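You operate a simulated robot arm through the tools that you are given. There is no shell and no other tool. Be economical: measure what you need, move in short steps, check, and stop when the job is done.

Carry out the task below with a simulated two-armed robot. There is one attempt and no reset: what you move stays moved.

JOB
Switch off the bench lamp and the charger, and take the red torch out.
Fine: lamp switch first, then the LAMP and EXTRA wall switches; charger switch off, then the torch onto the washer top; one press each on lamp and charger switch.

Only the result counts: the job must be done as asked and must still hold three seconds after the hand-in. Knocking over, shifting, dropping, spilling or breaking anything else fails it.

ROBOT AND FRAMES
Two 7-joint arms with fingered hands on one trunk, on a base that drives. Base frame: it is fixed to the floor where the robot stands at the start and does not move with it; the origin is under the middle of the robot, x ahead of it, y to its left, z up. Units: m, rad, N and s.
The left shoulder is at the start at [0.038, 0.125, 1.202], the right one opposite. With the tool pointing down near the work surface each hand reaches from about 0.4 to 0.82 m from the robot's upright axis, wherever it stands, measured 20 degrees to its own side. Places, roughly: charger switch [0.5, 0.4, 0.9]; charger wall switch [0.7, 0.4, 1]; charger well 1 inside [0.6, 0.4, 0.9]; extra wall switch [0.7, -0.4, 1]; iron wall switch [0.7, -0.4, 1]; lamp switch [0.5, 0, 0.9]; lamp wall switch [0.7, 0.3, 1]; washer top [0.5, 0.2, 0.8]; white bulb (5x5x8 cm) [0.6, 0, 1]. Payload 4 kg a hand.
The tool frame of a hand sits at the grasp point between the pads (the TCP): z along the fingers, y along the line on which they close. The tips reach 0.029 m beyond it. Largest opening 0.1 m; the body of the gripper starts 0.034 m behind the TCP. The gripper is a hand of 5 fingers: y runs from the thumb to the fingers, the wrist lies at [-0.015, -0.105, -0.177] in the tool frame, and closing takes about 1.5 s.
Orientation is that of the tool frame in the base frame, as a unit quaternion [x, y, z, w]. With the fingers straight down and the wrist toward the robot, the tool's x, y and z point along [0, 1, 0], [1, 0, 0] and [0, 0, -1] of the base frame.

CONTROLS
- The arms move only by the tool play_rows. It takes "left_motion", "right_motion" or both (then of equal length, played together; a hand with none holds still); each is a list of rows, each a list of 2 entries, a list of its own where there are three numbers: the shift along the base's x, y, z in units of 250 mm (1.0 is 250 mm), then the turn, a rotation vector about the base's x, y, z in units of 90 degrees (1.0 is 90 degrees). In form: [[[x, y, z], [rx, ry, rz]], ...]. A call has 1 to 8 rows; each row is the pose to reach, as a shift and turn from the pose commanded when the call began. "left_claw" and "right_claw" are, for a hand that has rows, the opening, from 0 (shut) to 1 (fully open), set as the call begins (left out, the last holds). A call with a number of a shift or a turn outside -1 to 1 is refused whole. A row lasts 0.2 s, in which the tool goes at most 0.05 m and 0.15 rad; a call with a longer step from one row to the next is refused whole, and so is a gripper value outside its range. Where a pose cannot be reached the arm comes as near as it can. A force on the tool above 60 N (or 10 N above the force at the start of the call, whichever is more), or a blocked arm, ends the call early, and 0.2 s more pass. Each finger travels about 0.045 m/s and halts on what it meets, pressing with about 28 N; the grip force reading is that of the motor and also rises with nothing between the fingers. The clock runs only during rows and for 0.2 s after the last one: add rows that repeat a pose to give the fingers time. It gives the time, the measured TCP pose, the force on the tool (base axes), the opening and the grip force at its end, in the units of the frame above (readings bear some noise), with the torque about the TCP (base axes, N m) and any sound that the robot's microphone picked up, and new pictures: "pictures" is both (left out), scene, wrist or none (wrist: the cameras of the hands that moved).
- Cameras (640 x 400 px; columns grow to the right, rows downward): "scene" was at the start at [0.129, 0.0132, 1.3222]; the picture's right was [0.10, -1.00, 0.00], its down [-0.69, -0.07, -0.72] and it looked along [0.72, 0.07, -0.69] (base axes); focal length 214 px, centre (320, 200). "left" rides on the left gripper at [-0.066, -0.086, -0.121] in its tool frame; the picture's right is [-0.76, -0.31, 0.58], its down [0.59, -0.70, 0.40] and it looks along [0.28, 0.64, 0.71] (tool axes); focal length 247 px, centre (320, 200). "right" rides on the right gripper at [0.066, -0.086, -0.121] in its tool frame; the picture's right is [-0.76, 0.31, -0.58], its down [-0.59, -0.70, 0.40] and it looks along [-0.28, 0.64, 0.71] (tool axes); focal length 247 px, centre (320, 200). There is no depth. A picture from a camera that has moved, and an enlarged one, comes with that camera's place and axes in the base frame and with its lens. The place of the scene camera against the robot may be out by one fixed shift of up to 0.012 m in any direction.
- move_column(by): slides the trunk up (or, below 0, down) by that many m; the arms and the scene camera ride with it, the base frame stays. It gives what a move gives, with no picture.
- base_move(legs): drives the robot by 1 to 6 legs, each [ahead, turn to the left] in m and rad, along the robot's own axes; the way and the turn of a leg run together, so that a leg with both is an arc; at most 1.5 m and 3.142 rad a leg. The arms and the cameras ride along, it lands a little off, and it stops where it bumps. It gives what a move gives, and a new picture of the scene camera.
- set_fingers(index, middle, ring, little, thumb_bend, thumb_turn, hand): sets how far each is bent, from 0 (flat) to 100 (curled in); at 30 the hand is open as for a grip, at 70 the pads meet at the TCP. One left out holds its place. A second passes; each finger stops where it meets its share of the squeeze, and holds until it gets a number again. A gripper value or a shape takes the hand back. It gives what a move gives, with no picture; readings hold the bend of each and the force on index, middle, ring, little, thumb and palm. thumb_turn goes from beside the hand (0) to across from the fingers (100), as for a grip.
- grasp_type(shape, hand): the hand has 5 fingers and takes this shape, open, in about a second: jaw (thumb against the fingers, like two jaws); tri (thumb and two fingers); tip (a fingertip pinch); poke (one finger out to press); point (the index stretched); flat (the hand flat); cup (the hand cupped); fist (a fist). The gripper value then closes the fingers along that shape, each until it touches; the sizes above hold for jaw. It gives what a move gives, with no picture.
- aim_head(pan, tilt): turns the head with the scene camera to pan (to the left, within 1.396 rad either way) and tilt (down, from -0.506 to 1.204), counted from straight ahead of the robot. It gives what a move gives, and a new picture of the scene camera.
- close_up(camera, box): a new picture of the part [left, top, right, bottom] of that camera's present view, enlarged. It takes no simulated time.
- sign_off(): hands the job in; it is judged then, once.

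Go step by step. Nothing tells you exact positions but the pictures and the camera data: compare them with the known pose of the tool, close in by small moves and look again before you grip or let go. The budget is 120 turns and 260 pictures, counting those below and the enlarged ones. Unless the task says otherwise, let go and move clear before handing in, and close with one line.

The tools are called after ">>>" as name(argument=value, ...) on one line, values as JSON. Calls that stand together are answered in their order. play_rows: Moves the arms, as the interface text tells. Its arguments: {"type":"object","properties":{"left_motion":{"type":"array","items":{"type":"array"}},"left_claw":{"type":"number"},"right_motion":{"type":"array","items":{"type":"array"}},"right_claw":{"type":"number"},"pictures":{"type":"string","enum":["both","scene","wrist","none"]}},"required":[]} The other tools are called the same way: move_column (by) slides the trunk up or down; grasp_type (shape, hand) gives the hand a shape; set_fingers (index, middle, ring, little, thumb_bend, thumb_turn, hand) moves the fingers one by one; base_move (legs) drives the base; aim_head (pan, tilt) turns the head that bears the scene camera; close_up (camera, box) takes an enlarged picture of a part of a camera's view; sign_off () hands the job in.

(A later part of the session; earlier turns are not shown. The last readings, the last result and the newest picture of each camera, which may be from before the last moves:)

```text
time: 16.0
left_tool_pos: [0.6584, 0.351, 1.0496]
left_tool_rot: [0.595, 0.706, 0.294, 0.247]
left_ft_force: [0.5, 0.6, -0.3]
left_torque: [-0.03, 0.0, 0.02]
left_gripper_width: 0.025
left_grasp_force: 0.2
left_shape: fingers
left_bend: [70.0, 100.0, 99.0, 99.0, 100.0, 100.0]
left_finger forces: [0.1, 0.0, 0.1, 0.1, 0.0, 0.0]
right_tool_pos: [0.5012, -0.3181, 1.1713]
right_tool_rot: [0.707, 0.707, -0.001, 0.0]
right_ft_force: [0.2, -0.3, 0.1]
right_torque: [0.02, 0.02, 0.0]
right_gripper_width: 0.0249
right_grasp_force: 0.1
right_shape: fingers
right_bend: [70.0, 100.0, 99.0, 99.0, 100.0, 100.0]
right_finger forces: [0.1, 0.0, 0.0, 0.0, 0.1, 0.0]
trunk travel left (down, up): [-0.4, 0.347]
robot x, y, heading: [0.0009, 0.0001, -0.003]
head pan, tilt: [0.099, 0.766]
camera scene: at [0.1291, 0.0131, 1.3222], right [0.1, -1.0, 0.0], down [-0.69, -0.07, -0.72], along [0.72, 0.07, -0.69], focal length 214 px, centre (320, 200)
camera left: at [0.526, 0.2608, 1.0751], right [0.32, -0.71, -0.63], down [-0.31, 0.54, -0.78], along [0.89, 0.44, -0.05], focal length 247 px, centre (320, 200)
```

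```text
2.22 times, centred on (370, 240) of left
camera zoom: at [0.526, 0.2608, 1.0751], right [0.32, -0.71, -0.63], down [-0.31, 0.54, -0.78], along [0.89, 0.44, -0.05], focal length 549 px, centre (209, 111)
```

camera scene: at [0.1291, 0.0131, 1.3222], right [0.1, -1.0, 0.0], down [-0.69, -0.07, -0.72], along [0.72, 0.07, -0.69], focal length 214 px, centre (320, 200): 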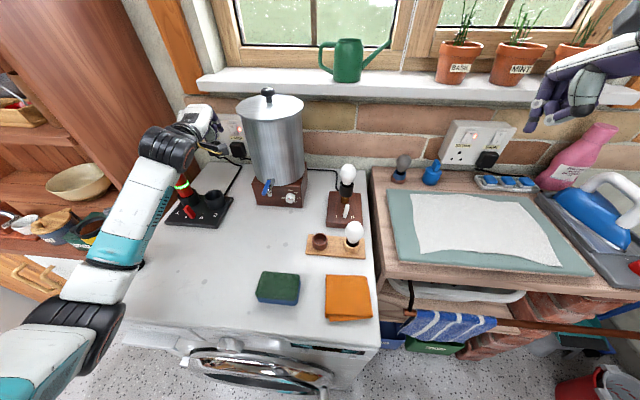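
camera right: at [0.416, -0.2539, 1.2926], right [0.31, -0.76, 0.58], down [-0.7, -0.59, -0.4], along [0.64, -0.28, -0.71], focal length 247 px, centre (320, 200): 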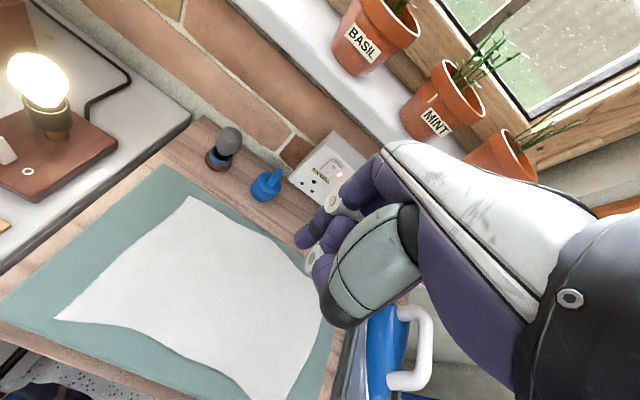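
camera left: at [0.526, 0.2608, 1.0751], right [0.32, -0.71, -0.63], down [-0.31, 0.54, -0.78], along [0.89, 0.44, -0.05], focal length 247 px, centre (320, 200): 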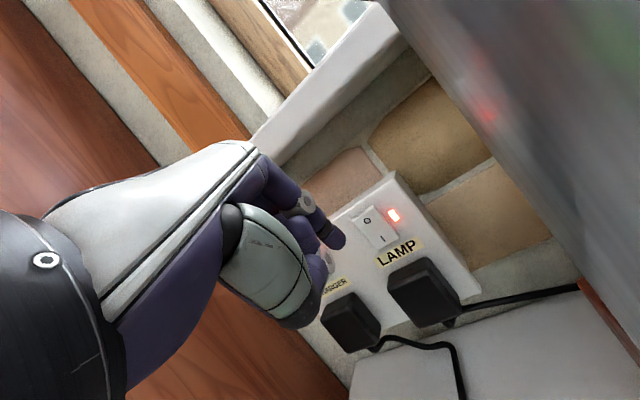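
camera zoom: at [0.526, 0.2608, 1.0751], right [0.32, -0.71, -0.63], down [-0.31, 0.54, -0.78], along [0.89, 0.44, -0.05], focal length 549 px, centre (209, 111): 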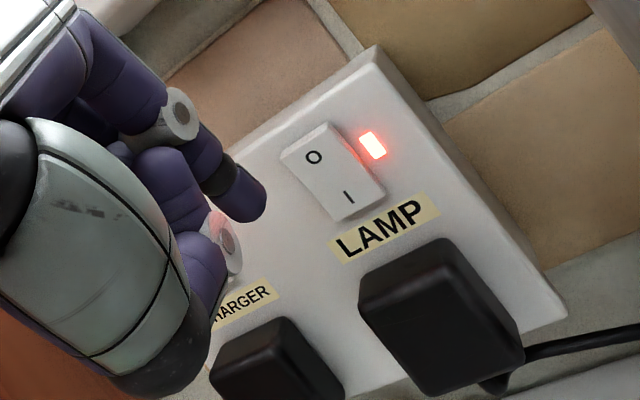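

Fingertip at about [0.684, 0.347, 1.032]; O at y≈0.334. I'll shift right 1.2 cm, and press forward in small steps.

>>> play_rows(left_motion=[[[0, -0.048, -0.008], [0, 0, 0]], [[0.05, -0.05, -0.008], [0, 0, 0]], [[0.09, -0.05, -0.008], [0, 0, 0]], [[0.11, -0.05, -0.008], [0, 0, 0]], [[0.125, -0.05, -0.008], [0, 0, 0]], [[0.14, -0.05, -0.008], [0, 0, 0]]])

>>> close_up(camera="left", box=[260, 150, 480, 330])

```text
time: 17.4
left_tool_pos: [0.6927, 0.3393, 1.0491]
left_tool_rot: [0.593, 0.707, 0.295, 0.246]
left_ft_force: [0.7, 0.4, 0.3]
left_torque: [-0.02, -0.02, 0.02]
left_gripper_width: 0.0247
left_grasp_force: 0.0
left_shape: fingers
left_bend: [70.0, 100.0, 99.0, 99.0, 100.0, 100.0]
left_finger forces: [0.0, 0.0, 0.1, 0.0, 0.0, 0.0]
right_tool_pos: [0.503, -0.3179, 1.1711]
right_tool_rot: [0.708, 0.707, 0.0, 0.0]
right_ft_force: [-0.3, -0.3, 0.1]
right_torque: [0.0, 0.0, -0.02]
right_gripper_width: 0.025
right_grasp_force: 0.0
right_shape: fingers
right_bend: [70.0, 100.0, 99.0, 99.0, 100.0, 100.0]
right_finger forces: [0.1, 0.0, 0.0, 0.0, 0.0, 0.0]
trunk travel left (down, up): [-0.4, 0.347]
robot x, y, heading: [0.0014, -0.0017, -0.004]
head pan, tilt: [0.099, 0.766]
camera scene: at [0.1291, 0.0131, 1.3222], right [0.1, -1.0, 0.0], down [-0.69, -0.07, -0.72], along [0.72, 0.07, -0.69], focal length 214 px, centre (320, 200)
camera left: at [0.5601, 0.2497, 1.0747], right [0.32, -0.71, -0.63], down [-0.31, 0.54, -0.78], along [0.89, 0.45, -0.05], focal length 247 px, centre (320, 200)
```

scene: 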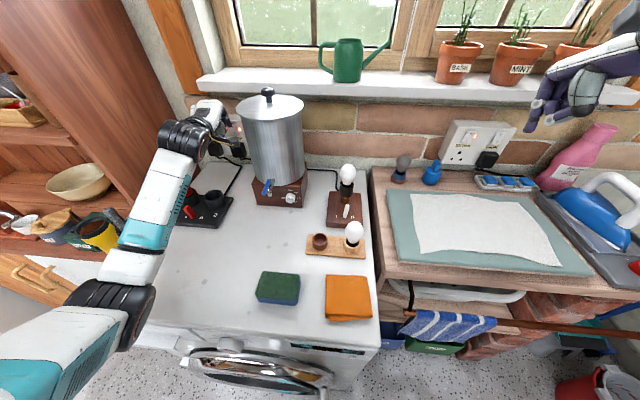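
left: 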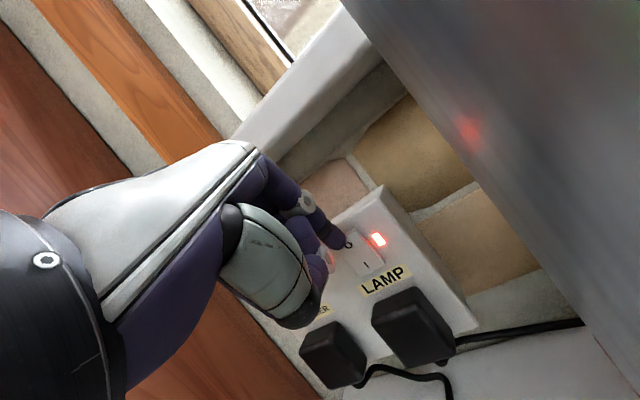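

```text
2.22 times, centred on (370, 240) of left
camera zoom: at [0.5601, 0.2497, 1.0747], right [0.32, -0.71, -0.63], down [-0.31, 0.54, -0.78], along [0.89, 0.45, -0.05], focal length 549 px, centre (209, 111)
```

zoom: 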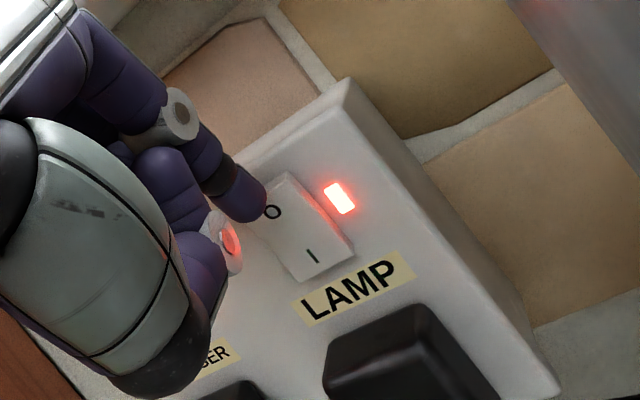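

Almost touching. Pressing forward further in small steps.

>>> play_rows(left_motion=[[[0.02, 0, -0.008], [0, 0, 0]], [[0.035, 0, -0.008], [0, 0, 0]], [[0.05, 0, -0.008], [0, 0, 0]], [[0.06, 0, -0.008], [0, 0, 0]]], pictures="wrist")

>>> close_up(camera="left", box=[260, 150, 480, 330])

```text
time: 18.4
left_tool_pos: [0.7063, 0.3388, 1.0494]
left_tool_rot: [0.594, 0.707, 0.294, 0.246]
left_ft_force: [-4.9, -2.9, 1.2]
left_torque: [-0.02, 0.05, -0.05]
left_gripper_width: 0.0226
left_grasp_force: 2.6
left_shape: fingers
left_bend: [71.0, 100.0, 99.0, 99.0, 100.0, 100.0]
left_finger forces: [4.6, 0.0, 0.1, 0.1, 0.1, 0.1]
right_tool_pos: [0.5007, -0.3178, 1.1714]
right_tool_rot: [0.707, 0.707, 0.001, 0.0]
right_ft_force: [0.0, -0.5, -0.1]
right_torque: [0.06, -0.02, 0.03]
right_gripper_width: 0.0252
right_grasp_force: 0.1
right_shape: fingers
right_bend: [70.0, 100.0, 99.0, 99.0, 100.0, 100.0]
right_finger forces: [0.1, 0.1, 0.0, 0.0, 0.0, 0.1]
trunk travel left (down, up): [-0.4, 0.347]
robot x, y, heading: [0.0017, -0.0027, -0.002]
head pan, tilt: [0.099, 0.766]
heard: click
camera left: at [0.5736, 0.2492, 1.0739], right [0.32, -0.71, -0.63], down [-0.31, 0.54, -0.78], along [0.89, 0.44, -0.05], focal length 247 px, centre (320, 200)
```

left: 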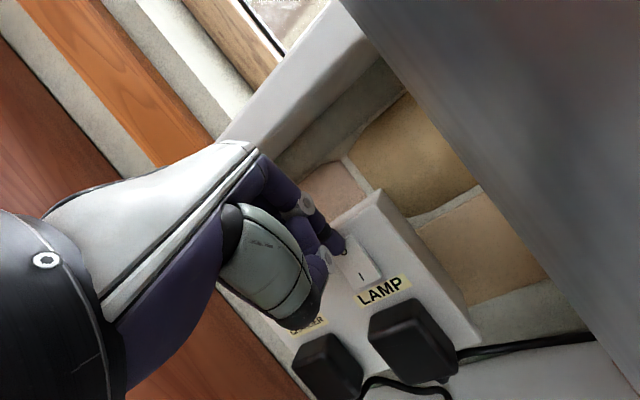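

```text
2.22 times, centred on (370, 240) of left
camera zoom: at [0.5736, 0.2492, 1.0739], right [0.32, -0.71, -0.63], down [-0.31, 0.54, -0.78], along [0.89, 0.44, -0.05], focal length 549 px, centre (209, 111)
```

zoom: 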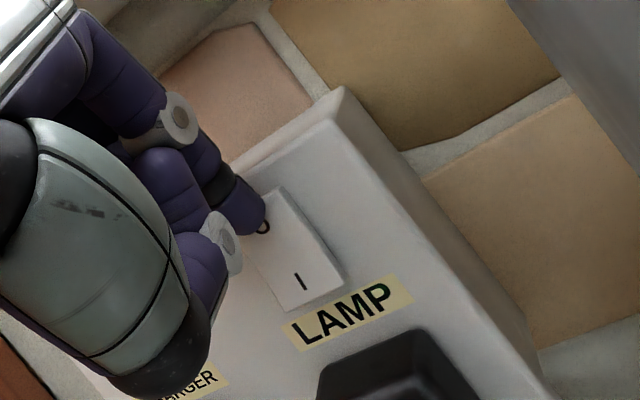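

Click heard and the LAMP indicator is dark. Retreating the left hand and pitching the right hand toward EXTRA.

>>> play_rows(left_motion=[[[-0.12, 0, 0], [0, 0, 0]], [[-0.26, 0, 0.05], [0, 0, 0]], [[-0.4, 0, 0.15], [0, 0, 0]], [[-0.54, 0, 0.25], [0, 0, 0]], [[-0.66, 0, 0.35], [0, 0, 0]], [[-0.8, 0, 0.45], [0, 0, 0]], [[-0.9, 0, 0.5], [0, 0, 0]]], right_motion=[[[0.05, -0.03, -0.05], [0, -0.08, 0]], [[0.1, -0.06, -0.1], [0, -0.16, 0]], [[0.16, -0.09, -0.15], [0, -0.24, 0]], [[0.22, -0.12, -0.2], [0, -0.32, 0]], [[0.28, -0.15, -0.25], [0, -0.4, 0]], [[0.34, -0.176, -0.28], [0, -0.46, 0]], [[0.4, -0.176, -0.3], [0, -0.5, 0]]])

>>> close_up(camera="right", box=[180, 130, 400, 330])

>>> close_up(camera="scene", box=[140, 90, 300, 240])

```text
time: 20.0
left_tool_pos: [0.4857, 0.3366, 1.1724]
left_tool_rot: [0.594, 0.707, 0.293, 0.246]
left_ft_force: [0.8, 0.1, 0.1]
left_torque: [-0.01, -0.01, 0.01]
left_gripper_width: 0.025
left_grasp_force: 0.0
left_shape: fingers
left_bend: [70.0, 100.0, 99.0, 99.0, 100.0, 100.0]
left_finger forces: [0.2, 0.0, 0.0, 0.0, 0.0, 0.0]
right_tool_pos: [0.604, -0.366, 1.0986]
right_tool_rot: [0.653, 0.653, 0.272, 0.271]
right_ft_force: [0.1, 0.9, 0.0]
right_torque: [-0.01, 0.01, 0.0]
right_gripper_width: 0.0251
right_grasp_force: 0.0
right_shape: fingers
right_bend: [70.0, 100.0, 99.0, 99.0, 100.0, 100.0]
right_finger forces: [0.1, 0.0, 0.0, 0.1, 0.0, 0.0]
trunk travel left (down, up): [-0.4, 0.347]
robot x, y, heading: [0.0013, 0.003, 0.001]
head pan, tilt: [0.099, 0.766]
camera scene: at [0.1292, 0.0129, 1.3221], right [0.1, -1.0, 0.0], down [-0.69, -0.07, -0.72], along [0.72, 0.07, -0.69], focal length 214 px, centre (320, 200)
camera right: at [0.4574, -0.3012, 1.1242], right [-0.19, -0.76, 0.62], down [-0.21, -0.59, -0.78], along [0.96, -0.28, -0.05], focal length 247 px, centre (320, 200)
camera left: at [0.3526, 0.247, 1.1978], right [0.32, -0.71, -0.63], down [-0.32, 0.54, -0.78], along [0.89, 0.45, -0.05], focal length 247 px, centre (320, 200)
```

scene: 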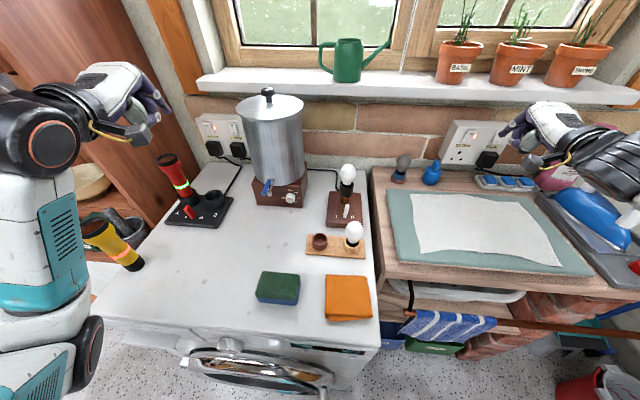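
right: 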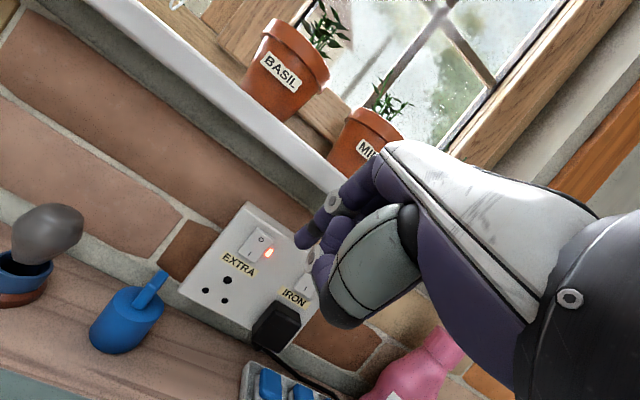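
left: 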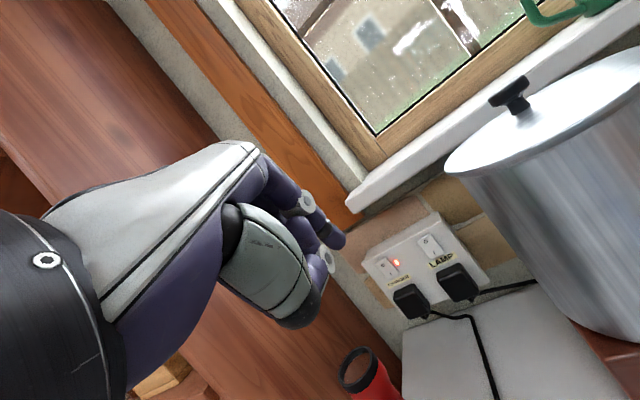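

```text
2.00 times, centred on (290, 230) of right
camera zoom: at [0.4574, -0.3012, 1.1242], right [-0.19, -0.76, 0.62], down [-0.21, -0.59, -0.78], along [0.96, -0.28, -0.05], focal length 494 px, centre (380, 140)
```

zoom: 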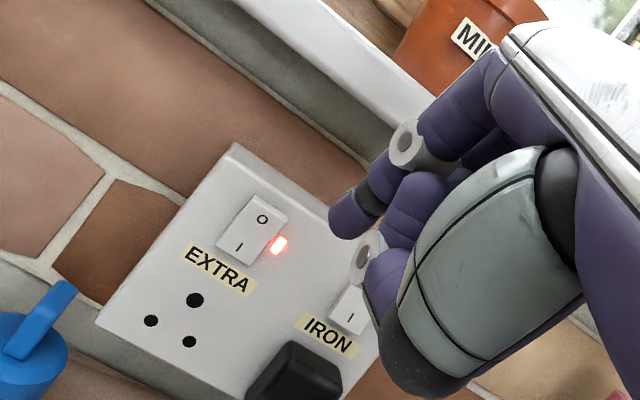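

```text
2.67 times, centred on (220, 165) of scene
camera zoom: at [0.1292, 0.0129, 1.3221], right [0.1, -1.0, 0.0], down [-0.69, -0.07, -0.72], along [0.72, 0.07, -0.69], focal length 572 px, centre (587, 293)
```

zoom: 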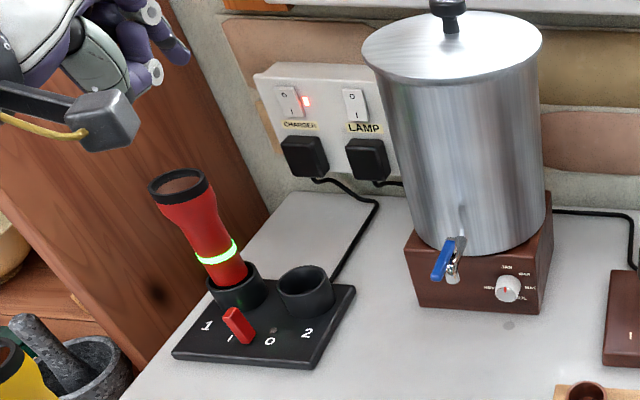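

LAMP is off, CHARGER wall untouched. EXTRA's O is at about [0.72, -0.354, 1.037]; I'll bring the right index right in front of it.

>>> play_rows(right_motion=[[[0.06, 0.01, -0.08], [0, 0, 0]], [[0.12, 0.016, -0.16], [0, 0, 0]], [[0.2, 0.016, -0.164], [0, 0, 0]], [[0.28, 0.016, -0.164], [0, 0, 0]]])

>>> close_up(camera="right", box=[180, 130, 400, 330])

>>> close_up(camera="scene", box=[420, 90, 540, 190])

```text
time: 21.0
left_tool_pos: [0.4858, 0.337, 1.173]
left_tool_rot: [0.594, 0.708, 0.293, 0.245]
left_ft_force: [-0.6, 0.1, -0.2]
left_torque: [0.01, 0.01, -0.01]
left_gripper_width: 0.0249
left_grasp_force: 0.1
left_shape: fingers
left_bend: [70.0, 100.0, 99.0, 99.0, 100.0, 100.0]
left_finger forces: [0.0, 0.1, 0.1, 0.1, 0.0, 0.1]
right_tool_pos: [0.6728, -0.3627, 1.0575]
right_tool_rot: [0.654, 0.653, 0.269, 0.27]
right_ft_force: [0.1, 0.1, 1.0]
right_torque: [0.01, 0.0, -0.02]
right_gripper_width: 0.0251
right_grasp_force: 0.2
right_shape: fingers
right_bend: [70.0, 100.0, 99.0, 99.0, 100.0, 100.0]
right_finger forces: [0.1, 0.1, 0.0, 0.0, 0.0, 0.0]
trunk travel left (down, up): [-0.4, 0.347]
robot x, y, heading: [-0.0033, -0.0047, -0.0]
head pan, tilt: [0.099, 0.766]
camera scene: at [0.1293, 0.0132, 1.3221], right [0.1, -1.0, 0.0], down [-0.69, -0.07, -0.72], along [0.72, 0.07, -0.69], focal length 214 px, centre (320, 200)
camera right: at [0.5273, -0.2984, 1.0832], right [-0.19, -0.76, 0.63], down [-0.22, -0.59, -0.78], along [0.96, -0.28, -0.05], focal length 247 px, centre (320, 200)
```

scene: 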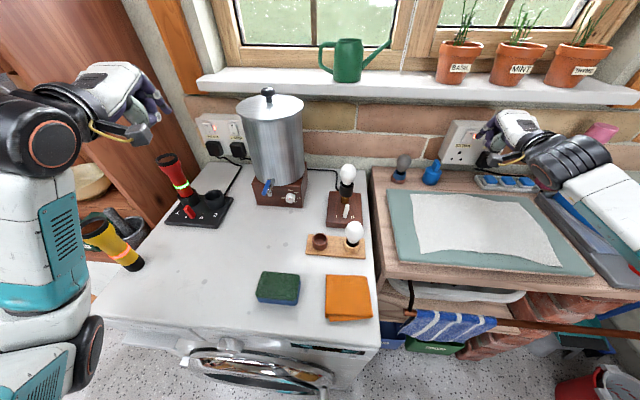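
right: 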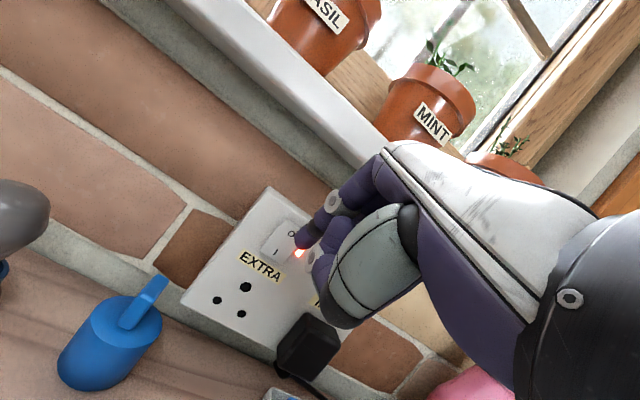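

```text
2.00 times, centred on (290, 230) of right
camera zoom: at [0.5273, -0.2984, 1.0832], right [-0.19, -0.76, 0.63], down [-0.22, -0.59, -0.78], along [0.96, -0.28, -0.05], focal length 494 px, centre (380, 140)
```

zoom: 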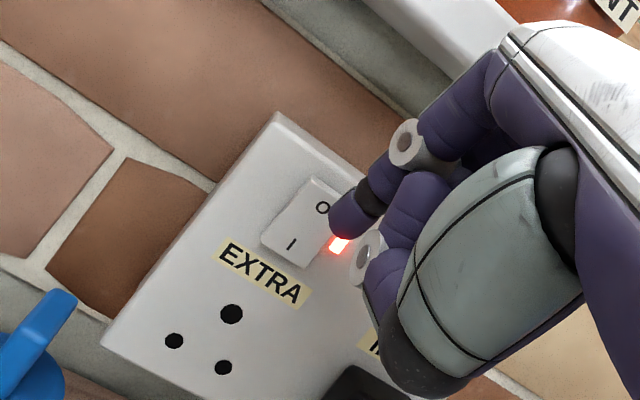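

```text
4.00 times, centred on (480, 140) of scene
camera zoom: at [0.1293, 0.0132, 1.3221], right [0.1, -1.0, 0.0], down [-0.69, -0.07, -0.72], along [0.72, 0.07, -0.69], focal length 858 px, centre (-320, 440)
```

zoom: 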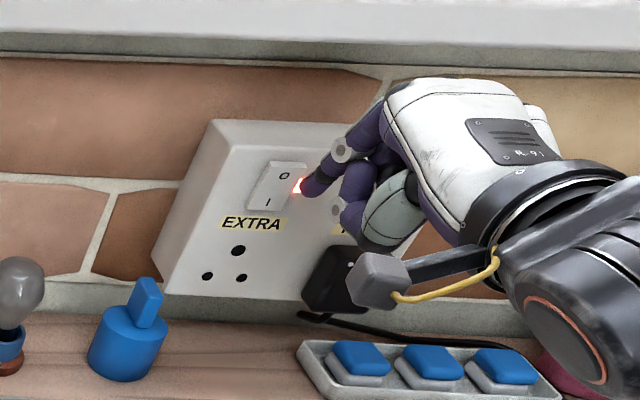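

Aligned with O; pressing forward.

>>> play_rows(right_motion=[[[0.06, 0.008, 0], [0, 0, 0]], [[0.09, 0.008, 0], [0, 0, 0]], [[0.11, 0.008, 0], [0, 0, 0]], [[0.125, 0.008, 0], [0, 0, 0]], [[0.14, 0.008, 0], [0, 0, 0]]], pictures="wrist")

>>> close_up(camera="right", box=[180, 130, 400, 330])

```text
time: 22.2
left_tool_pos: [0.485, 0.3367, 1.1731]
left_tool_rot: [0.594, 0.707, 0.293, 0.247]
left_ft_force: [-0.3, 0.7, -0.4]
left_torque: [0.0, 0.02, 0.0]
left_gripper_width: 0.0247
left_grasp_force: 0.0
left_shape: fingers
left_bend: [70.0, 100.0, 99.0, 99.0, 100.0, 100.0]
left_finger forces: [0.0, 0.2, 0.0, 0.0, 0.0, 0.0]
right_tool_pos: [0.7081, -0.3578, 1.0566]
right_tool_rot: [0.653, 0.653, 0.271, 0.271]
right_ft_force: [-5.0, 1.3, 1.5]
right_torque: [0.06, 0.03, 0.05]
right_gripper_width: 0.0234
right_grasp_force: 2.0
right_shape: fingers
right_bend: [71.0, 100.0, 99.0, 99.0, 100.0, 100.0]
right_finger forces: [4.4, 0.0, 0.0, 0.0, 0.0, 0.0]
trunk travel left (down, up): [-0.4, 0.347]
robot x, y, heading: [0.0028, -0.0019, 0.0]
head pan, tilt: [0.099, 0.766]
heard: click
camera right: at [0.5614, -0.2939, 1.0819], right [-0.19, -0.76, 0.62], down [-0.21, -0.59, -0.78], along [0.96, -0.28, -0.05], focal length 247 px, centre (320, 200)
```

right: 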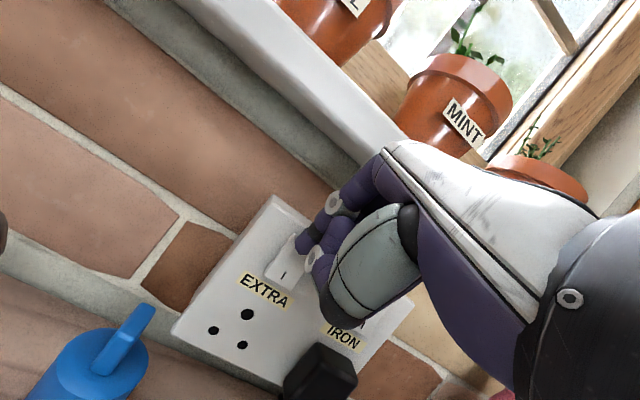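

```text
2.00 times, centred on (290, 230) of right
camera zoom: at [0.5614, -0.2939, 1.0819], right [-0.19, -0.76, 0.62], down [-0.21, -0.59, -0.78], along [0.96, -0.28, -0.05], focal length 494 px, centre (380, 140)
```

zoom: 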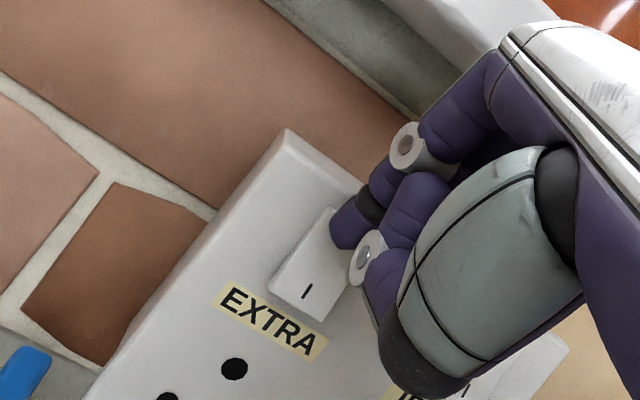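

EXTRA clicked off. Retreating the right hand, and moving the left toward the charger lever (about [0.49, 0.405], 4 cm tall), from its left side.

>>> play_rows(right_motion=[[[-0.1, 0, 0], [0, 0, 0]], [[-0.25, 0, 0.05], [0, 0, 0]], [[-0.4, 0, 0.12], [0, 0, 0]], [[-0.55, 0, 0.2], [0, 0, 0]], [[-0.7, 0, 0.28], [0, 0, 0]], [[-0.85, 0, 0.35], [0, 0, 0]], [[-0.9, 0, 0.4], [0, 0, 0]], [[-0.9, 0, 0.4], [0, 0, 0]]], left_motion=[[[-0.1, 0.13, 0], [0, 0, 0]], [[-0.2, 0.26, 0], [0, 0, 0]], [[-0.24, 0.39, 0], [0, 0, 0]], [[-0.24, 0.448, -0.1], [0, 0, 0]], [[-0.22, 0.448, -0.25], [0, 0, 0]], [[-0.2, 0.448, -0.4], [0, 0, 0]], [[-0.17, 0.448, -0.55], [0, 0, 0]], [[-0.15, 0.448, -0.65], [0, 0, 0]]])

>>> close_up(camera="scene", box=[140, 130, 260, 240])

>>> close_up(camera="left", box=[260, 180, 480, 400])

>>> close_up(camera="scene", box=[420, 90, 540, 190])

```text
time: 24.0
left_tool_pos: [0.4436, 0.4504, 1.0098]
left_tool_rot: [0.594, 0.707, 0.294, 0.246]
left_ft_force: [-0.2, -0.1, 0.3]
left_torque: [-0.01, -0.02, 0.01]
left_gripper_width: 0.0248
left_grasp_force: 0.2
left_shape: fingers
left_bend: [70.0, 100.0, 99.0, 99.0, 100.0, 100.0]
left_finger forces: [0.1, 0.1, 0.0, 0.0, 0.0, 0.1]
right_tool_pos: [0.4798, -0.3591, 1.1565]
right_tool_rot: [0.654, 0.653, 0.27, 0.271]
right_ft_force: [0.2, 0.5, 0.2]
right_torque: [-0.01, -0.01, 0.02]
right_gripper_width: 0.025
right_grasp_force: 0.1
right_shape: fingers
right_bend: [70.0, 100.0, 99.0, 99.0, 100.0, 100.0]
right_finger forces: [0.0, 0.0, 0.0, 0.0, 0.2, 0.1]
trunk travel left (down, up): [-0.4, 0.347]
robot x, y, heading: [-0.0034, 0.0004, -0.002]
head pan, tilt: [0.099, 0.766]
camera scene: at [0.1288, 0.0131, 1.3222], right [0.1, -1.0, 0.0], down [-0.69, -0.07, -0.72], along [0.72, 0.07, -0.69], focal length 214 px, centre (320, 200)
camera right: at [0.3328, -0.2935, 1.1817], right [-0.19, -0.76, 0.63], down [-0.22, -0.59, -0.78], along [0.96, -0.28, -0.05], focal length 247 px, centre (320, 200)
camera left: at [0.3115, 0.3606, 1.0343], right [0.32, -0.71, -0.63], down [-0.31, 0.54, -0.78], along [0.89, 0.45, -0.05], focal length 247 px, centre (320, 200)
```

scene: 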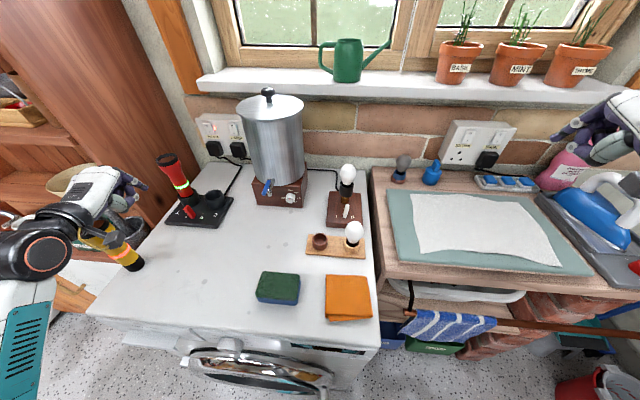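
right: 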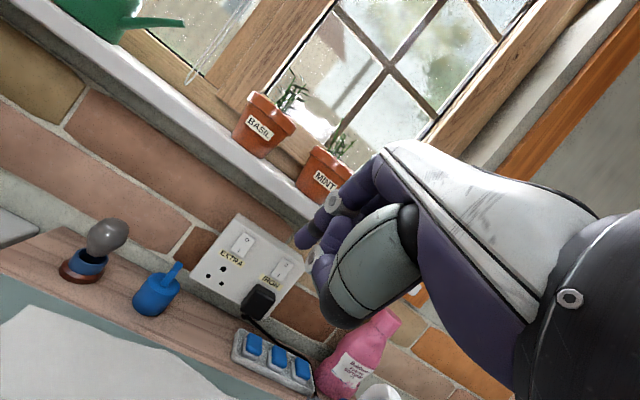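
left: 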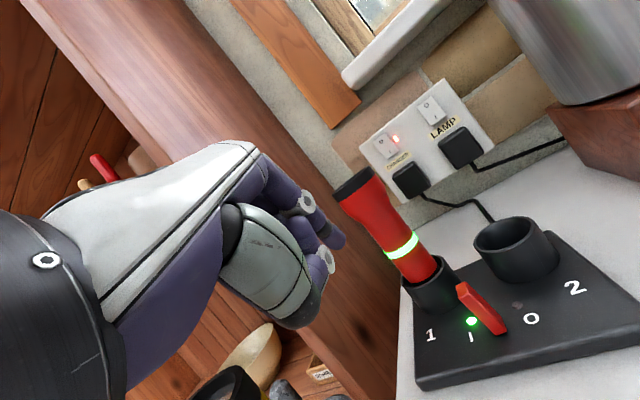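

```text
3.64 times, centred on (200, 185) of scene
camera zoom: at [0.1288, 0.0131, 1.3222], right [0.1, -1.0, 0.0], down [-0.69, -0.07, -0.72], along [0.72, 0.07, -0.69], focal length 780 px, centre (756, 254)
```

zoom: 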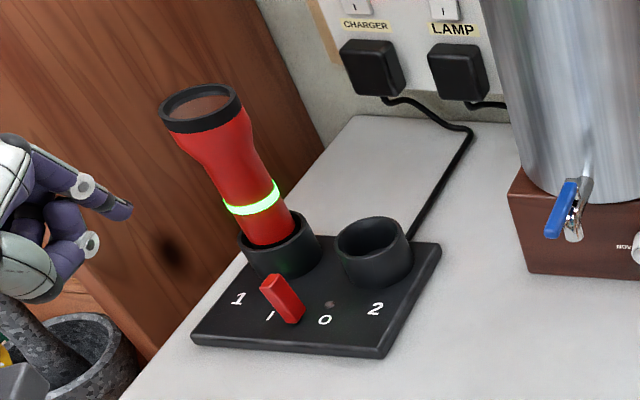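

```text
1.82 times, centred on (370, 290) of left
camera zoom: at [0.3115, 0.3606, 1.0343], right [0.32, -0.71, -0.63], down [-0.31, 0.54, -0.78], along [0.89, 0.45, -0.05], focal length 449 px, centre (229, 36)
```

zoom: 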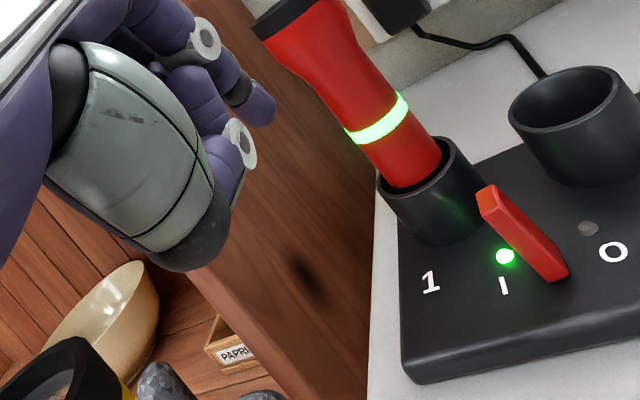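

```text
4.00 times, centred on (480, 140) of scene
camera zoom: at [0.1288, 0.0131, 1.3222], right [0.1, -1.0, 0.0], down [-0.69, -0.07, -0.72], along [0.72, 0.07, -0.69], focal length 858 px, centre (-320, 440)
```

zoom: 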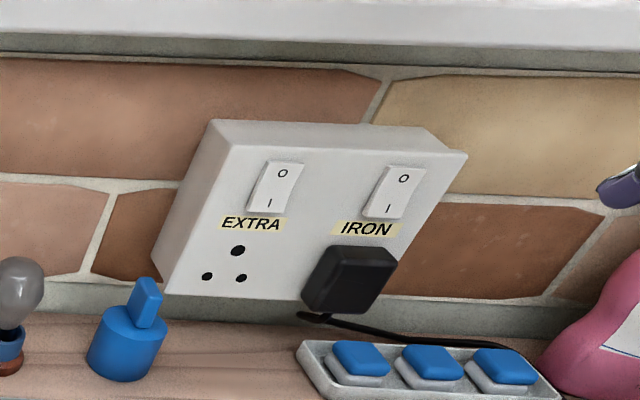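

EXTRA is off, and the charger lever is clearly visible leaning to I. Something yellow stands near the left arm; I'll check it before lowering.

>>> close_up(camera="scene", box=[0, 130, 200, 320])

>>> aim_head(pan=0.8, tilt=0.85)

```text
2.11 times, centred on (100, 225) of scene
camera zoom: at [0.1288, 0.0131, 1.3222], right [0.1, -1.0, 0.0], down [-0.69, -0.07, -0.72], along [0.72, 0.07, -0.69], focal length 452 px, centre (783, 147)
```

zoom: 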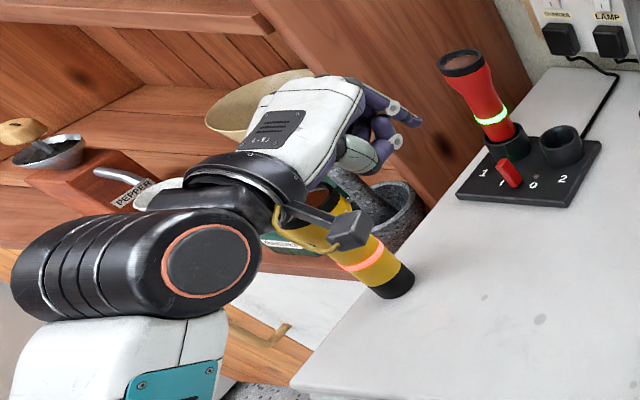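

```text
time: 25.1
left_tool_pos: [0.4434, 0.4507, 1.0097]
left_tool_rot: [0.594, 0.707, 0.293, 0.246]
left_ft_force: [0.1, -0.6, -0.2]
left_torque: [-0.03, 0.01, 0.0]
left_gripper_width: 0.025
left_grasp_force: 0.2
left_shape: fingers
left_bend: [70.0, 100.0, 99.0, 99.0, 100.0, 100.0]
left_finger forces: [0.0, 0.1, 0.1, 0.1, 0.1, 0.0]
right_tool_pos: [0.4789, -0.3582, 1.1565]
right_tool_rot: [0.653, 0.653, 0.271, 0.271]
right_ft_force: [-0.1, -0.1, -0.1]
right_torque: [0.0, 0.03, 0.0]
right_gripper_width: 0.0253
right_grasp_force: 0.0
right_shape: fingers
right_bend: [70.0, 100.0, 99.0, 99.0, 100.0, 100.0]
right_finger forces: [0.0, 0.1, 0.0, 0.0, 0.0, 0.0]
trunk travel left (down, up): [-0.4, 0.347]
robot x, y, heading: [-0.0026, 0.0011, -0.002]
head pan, tilt: [0.799, 0.85]
camera scene: at [0.1017, 0.061, 1.3155], right [0.72, -0.7, 0.0], down [-0.53, -0.54, -0.66], along [0.46, 0.47, -0.75], focal length 214 px, centre (320, 200)
```

scene: 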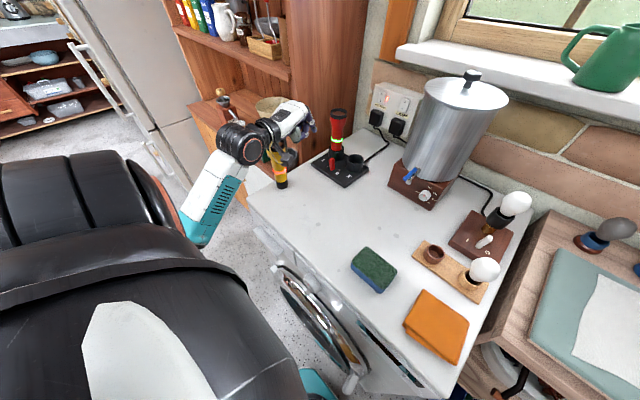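

The yellow torch stands upright on the washer at about [0.345, 0.478], so I must keep the hand off it. I'll raise and turn the left hand so the wrist lies to the right, and fingers nearly straight down.

>>> play_rows(left_motion=[[[0, -0.02, 0.12], [-0.0271, 0.0387, 0.06745]], [[0, -0.04, 0.22], [-0.0542, 0.0775, 0.1349]], [[0.02, -0.05, 0.3], [-0.0813, 0.1162, 0.2024]], [[0.03, -0.06, 0.34], [-0.1085, 0.1549, 0.2698]], [[0.04, -0.07, 0.36], [-0.1356, 0.1936, 0.3373]], [[0.05, -0.08, 0.36], [-0.1627, 0.2324, 0.4047]], [[0.06, -0.08, 0.36], [-0.1898, 0.2711, 0.4722]], [[0.07, -0.06, 0.36], [-0.2169, 0.3098, 0.5396]]])

>>> close_up(camera="scene", box=[220, 70, 420, 220])

```text
time: 26.9
left_tool_pos: [0.4629, 0.4355, 1.1009]
left_tool_rot: [0.258, 0.96, 0.101, 0.027]
left_ft_force: [0.7, -0.2, 0.3]
left_torque: [0.0, -0.01, 0.02]
left_gripper_width: 0.0249
left_grasp_force: 0.0
left_shape: fingers
left_bend: [70.0, 100.0, 99.0, 99.0, 100.0, 100.0]
left_finger forces: [0.0, 0.0, 0.0, 0.0, 0.1, 0.0]
right_tool_pos: [0.4782, -0.3585, 1.1559]
right_tool_rot: [0.654, 0.653, 0.271, 0.27]
right_ft_force: [0.2, -0.2, -0.2]
right_torque: [-0.04, 0.0, -0.02]
right_gripper_width: 0.025
right_grasp_force: 0.2
right_shape: fingers
right_bend: [70.0, 100.0, 99.0, 99.0, 100.0, 100.0]
right_finger forces: [0.1, 0.0, 0.1, 0.1, 0.1, 0.1]
trunk travel left (down, up): [-0.4, 0.347]
robot x, y, heading: [-0.0015, 0.0001, -0.001]
head pan, tilt: [0.799, 0.85]
camera scene: at [0.1021, 0.0608, 1.3155], right [0.72, -0.7, 0.0], down [-0.53, -0.54, -0.66], along [0.46, 0.47, -0.75], focal length 214 px, centre (320, 200)
camera left: at [0.4649, 0.3083, 1.201], right [0.56, -0.54, -0.63], down [-0.81, -0.23, -0.53], along [0.14, 0.81, -0.56], focal length 247 px, centre (320, 200)
```

scene: 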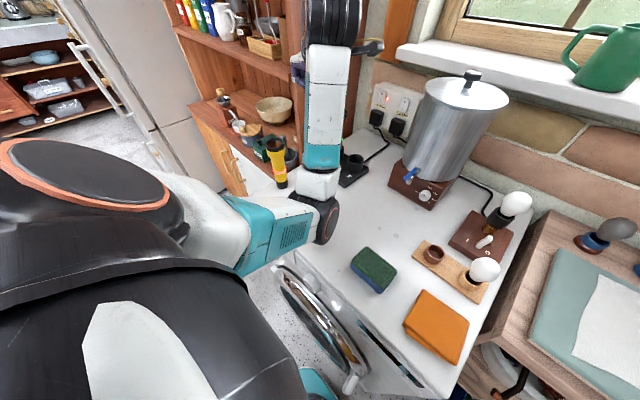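
left: 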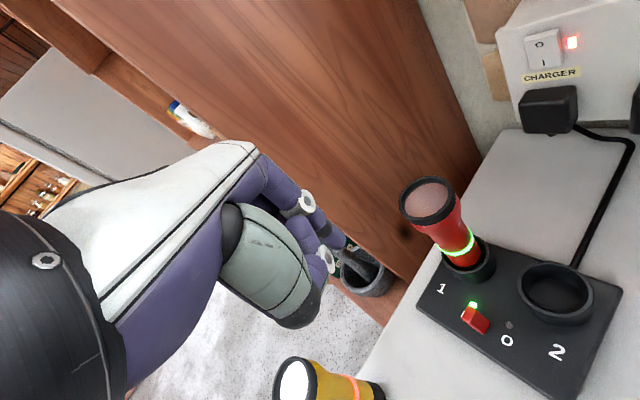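

```text
2.67 times, centred on (320, 145) of scene
camera zoom: at [0.1021, 0.0608, 1.3155], right [0.72, -0.7, 0.0], down [-0.53, -0.54, -0.66], along [0.46, 0.47, -0.75], focal length 572 px, centre (320, 347)
```

zoom: 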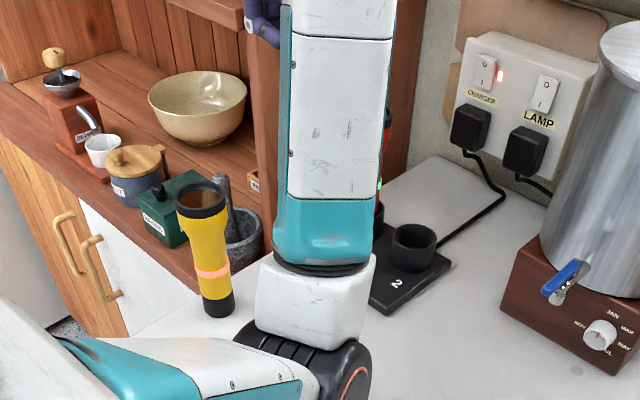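

The elbow hangs low near the yellow torch. I'll raise the trunk 0.2 m so the arm can reach down from above.

>>> move_column(by=0.2)

>>> play_rows(left_motion=[[[0, 0, -0.1], [0, 0, 0]], [[0, 0, -0.25], [0, 0, 0]], [[0, 0, -0.4], [0, 0, 0]], [[0, 0, -0.55], [0, 0, 0]], [[0, 0, -0.7], [0, 0, 0]], [[0.02, 0.02, -0.85], [0, 0, 0]]])

>>> close_up(camera="scene", box=[200, 70, 460, 270])

```text
time: 29.0
left_tool_pos: [0.4632, 0.4359, 1.2994]
left_tool_rot: [0.258, 0.96, 0.103, 0.027]
left_ft_force: [0.2, -0.6, 0.1]
left_torque: [0.0, 0.01, -0.01]
left_gripper_width: 0.0247
left_grasp_force: 0.0
left_shape: fingers
left_bend: [70.0, 100.0, 99.0, 99.0, 100.0, 100.0]
left_finger forces: [0.1, 0.1, 0.1, 0.1, 0.0, 0.0]
right_tool_pos: [0.482, -0.3589, 1.3573]
right_tool_rot: [0.653, 0.654, 0.27, 0.27]
right_ft_force: [-0.1, 0.0, 0.2]
right_torque: [0.01, 0.0, 0.03]
right_gripper_width: 0.0248
right_grasp_force: 0.0
right_shape: fingers
right_bend: [70.0, 100.0, 99.0, 99.0, 100.0, 100.0]
right_finger forces: [0.0, 0.0, 0.0, 0.1, 0.1, 0.1]
trunk travel left (down, up): [-0.6, 0.147]
robot x, y, heading: [-0.0009, -0.0002, -0.003]
head pan, tilt: [0.799, 0.85]
```

```text
time: 30.4
left_tool_pos: [0.4674, 0.4412, 1.0886]
left_tool_rot: [0.259, 0.96, 0.101, 0.028]
left_ft_force: [0.0, 0.9, 0.0]
left_torque: [0.0, -0.04, -0.01]
left_gripper_width: 0.025
left_grasp_force: 0.1
left_shape: fingers
left_bend: [70.0, 100.0, 99.0, 99.0, 100.0, 100.0]
left_finger forces: [0.1, 0.1, 0.0, 0.0, 0.0, 0.0]
right_tool_pos: [0.4817, -0.3603, 1.3565]
right_tool_rot: [0.653, 0.653, 0.271, 0.271]
right_ft_force: [0.3, 0.3, -0.3]
right_torque: [-0.02, 0.02, -0.01]
right_gripper_width: 0.0248
right_grasp_force: 0.0
right_shape: fingers
right_bend: [70.0, 100.0, 99.0, 99.0, 100.0, 100.0]
right_finger forces: [0.1, 0.0, 0.0, 0.1, 0.1, 0.0]
trunk travel left (down, up): [-0.6, 0.147]
robot x, y, heading: [-0.0019, 0.0027, -0.002]
head pan, tilt: [0.799, 0.85]
camera scene: at [0.083, 0.0612, 1.5171], right [0.72, -0.7, 0.0], down [-0.53, -0.54, -0.66], along [0.46, 0.47, -0.75], focal length 214 px, centre (320, 200)
camera left: at [0.4697, 0.3147, 1.1898], right [0.56, -0.53, -0.63], down [-0.81, -0.23, -0.54], along [0.14, 0.81, -0.56], focal length 247 px, centre (320, 200)
```

scene: 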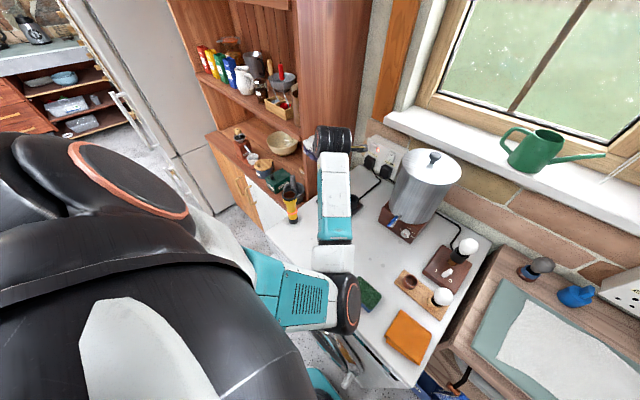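
left: 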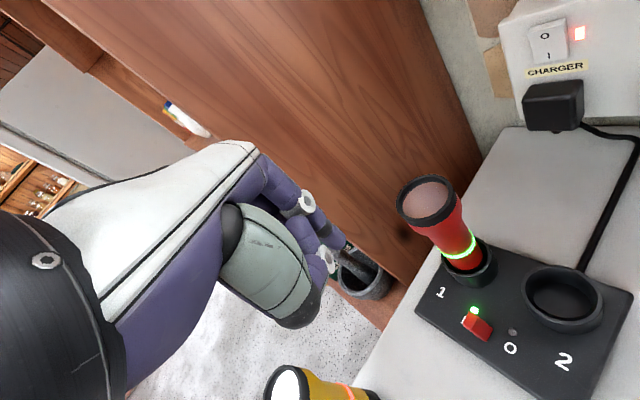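

```text
2.00 times, centred on (330, 170) of scene
camera zoom: at [0.083, 0.0612, 1.5171], right [0.72, -0.7, 0.0], down [-0.53, -0.54, -0.66], along [0.46, 0.47, -0.75], focal length 429 px, centre (300, 260)
```

zoom: 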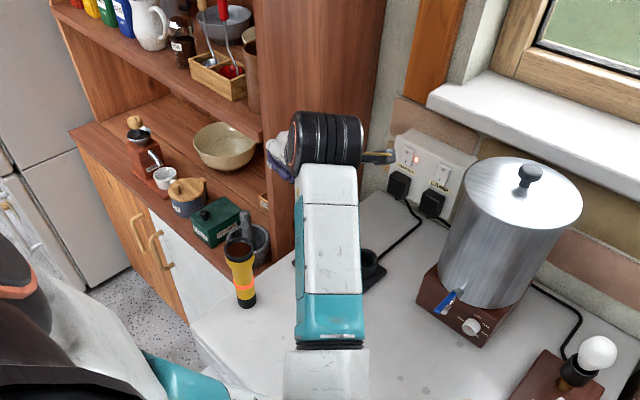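

>>> close_up(camera="left", box=[390, 170, 630, 390])

```text
1.82 times, centred on (510, 280) of left
camera zoom: at [0.4697, 0.3147, 1.1898], right [0.56, -0.53, -0.63], down [-0.81, -0.23, -0.54], along [0.14, 0.81, -0.56], focal length 449 px, centre (-26, 54)
```

zoom: 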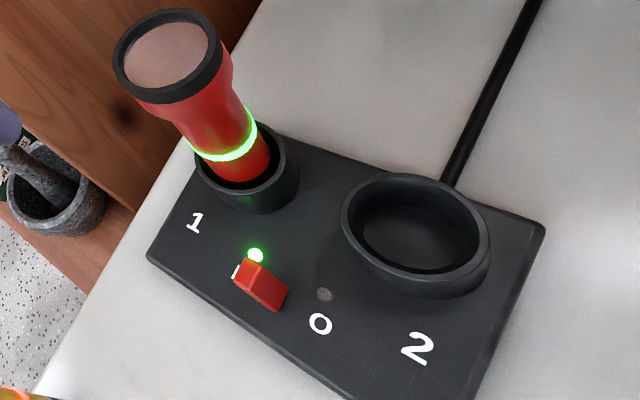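

Lever top at about [0.489, 0.402, 0.912]. Lowering the index just left of it, with a check partway.

>>> play_rows(left_motion=[[[0.005, 0, -0.12], [0, 0, 0]], [[0.01, 0, -0.24], [0, 0, 0]], [[0.015, 0, -0.36], [0, 0, 0]], [[0.02, 0, -0.48], [0, 0, 0]]], pictures="both")

>>> close_up(camera="left", box=[250, 150, 510, 370])

```text
time: 31.4
left_tool_pos: [0.4737, 0.4399, 0.9683]
left_tool_rot: [0.258, 0.96, 0.103, 0.027]
left_ft_force: [-0.3, -0.4, -0.3]
left_torque: [-0.02, 0.03, -0.02]
left_gripper_width: 0.0249
left_grasp_force: 0.1
left_shape: fingers
left_bend: [70.0, 100.0, 99.0, 99.0, 100.0, 100.0]
left_finger forces: [0.0, 0.0, 0.0, 0.0, 0.0, 0.0]
right_tool_pos: [0.4831, -0.3608, 1.357]
right_tool_rot: [0.653, 0.654, 0.271, 0.271]
right_ft_force: [0.1, 0.6, -0.2]
right_torque: [0.0, -0.01, 0.01]
right_gripper_width: 0.025
right_grasp_force: 0.1
right_shape: fingers
right_bend: [70.0, 100.0, 99.0, 99.0, 100.0, 100.0]
right_finger forces: [0.0, 0.0, 0.0, 0.1, 0.0, 0.0]
trunk travel left (down, up): [-0.6, 0.147]
robot x, y, heading: [-0.0038, 0.0028, -0.003]
head pan, tilt: [0.799, 0.85]
camera scene: at [0.0829, 0.0611, 1.5171], right [0.72, -0.7, 0.0], down [-0.52, -0.54, -0.66], along [0.46, 0.47, -0.75], focal length 214 px, centre (320, 200)
camera left: at [0.4755, 0.3136, 1.0691], right [0.57, -0.53, -0.63], down [-0.81, -0.23, -0.54], along [0.14, 0.81, -0.56], focal length 247 px, centre (320, 200)
```

scene: 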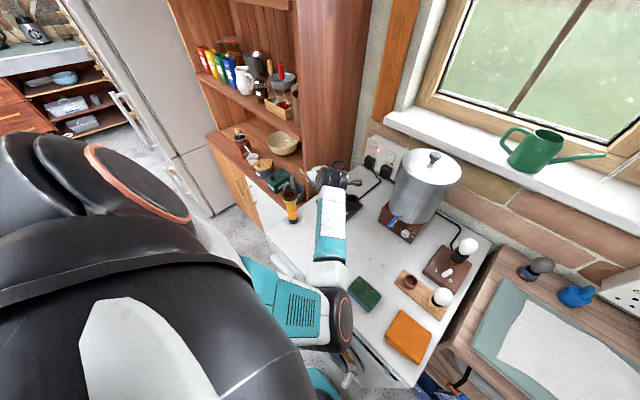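
left: 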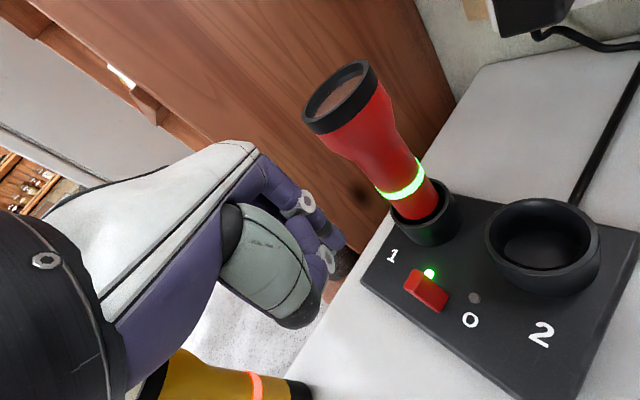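

```text
1.82 times, centred on (380, 260) of left
camera zoom: at [0.4755, 0.3136, 1.0691], right [0.57, -0.53, -0.63], down [-0.81, -0.23, -0.54], along [0.14, 0.81, -0.56], focal length 449 px, centre (211, 91)
```

zoom: 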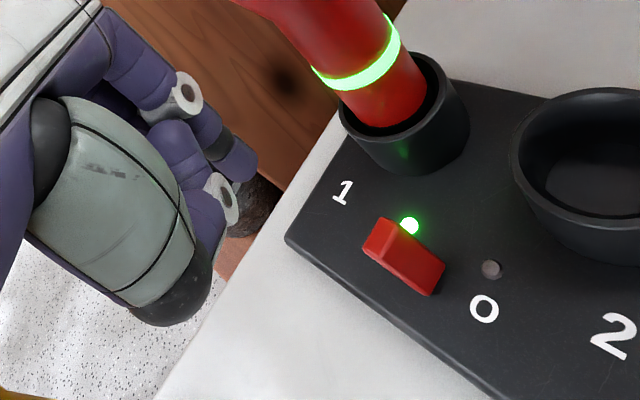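

Fingertip at about [0.484, 0.445, 0.94], clear of torch and lever. Lowering the last 4 cm, then sweeping right.

>>> play_rows(left_motion=[[[0.01, 0, -0.08], [0, 0, 0]], [[0.015, 0, -0.172], [0, 0, 0]], [[0.015, -0.04, -0.172], [0, 0, 0]], [[0.015, -0.08, -0.172], [0, 0, 0]]], pictures="wrist")

>>> close_up(camera="left", box=[250, 150, 510, 370])

```text
time: 32.4
left_tool_pos: [0.4756, 0.4333, 0.9308]
left_tool_rot: [0.255, 0.96, 0.112, 0.027]
left_ft_force: [0.3, 0.0, 0.0]
left_torque: [-0.02, 0.0, -0.02]
left_gripper_width: 0.0249
left_grasp_force: 0.1
left_shape: fingers
left_bend: [70.0, 100.0, 99.0, 99.0, 100.0, 100.0]
left_finger forces: [0.0, 0.0, 0.0, 0.0, 0.0, 0.0]
right_tool_pos: [0.4826, -0.3601, 1.3577]
right_tool_rot: [0.653, 0.654, 0.271, 0.27]
right_ft_force: [-0.8, 0.0, 0.4]
right_torque: [0.0, -0.02, 0.01]
right_gripper_width: 0.0247
right_grasp_force: 0.1
right_shape: fingers
right_bend: [70.0, 100.0, 99.0, 99.0, 100.0, 100.0]
right_finger forces: [0.1, 0.0, 0.0, 0.1, 0.1, 0.0]
trunk travel left (down, up): [-0.6, 0.147]
robot x, y, heading: [0.0023, -0.0022, 0.0]
head pan, tilt: [0.799, 0.85]
camera left: at [0.479, 0.3046, 1.0289], right [0.57, -0.52, -0.64], down [-0.81, -0.22, -0.55], along [0.14, 0.83, -0.54], focal length 247 px, centre (320, 200)
```

left: 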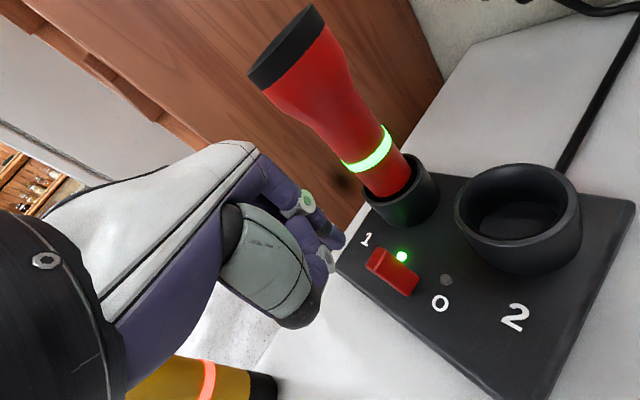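

```text
1.82 times, centred on (380, 260) of left
camera zoom: at [0.479, 0.3046, 1.0289], right [0.57, -0.52, -0.64], down [-0.81, -0.22, -0.55], along [0.14, 0.83, -0.54], focal length 449 px, centre (211, 91)
```

zoom: 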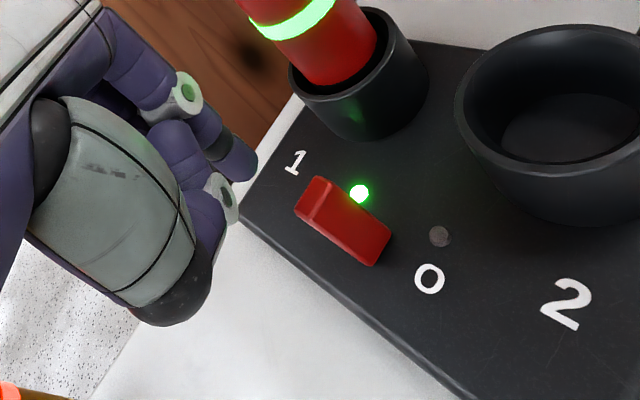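

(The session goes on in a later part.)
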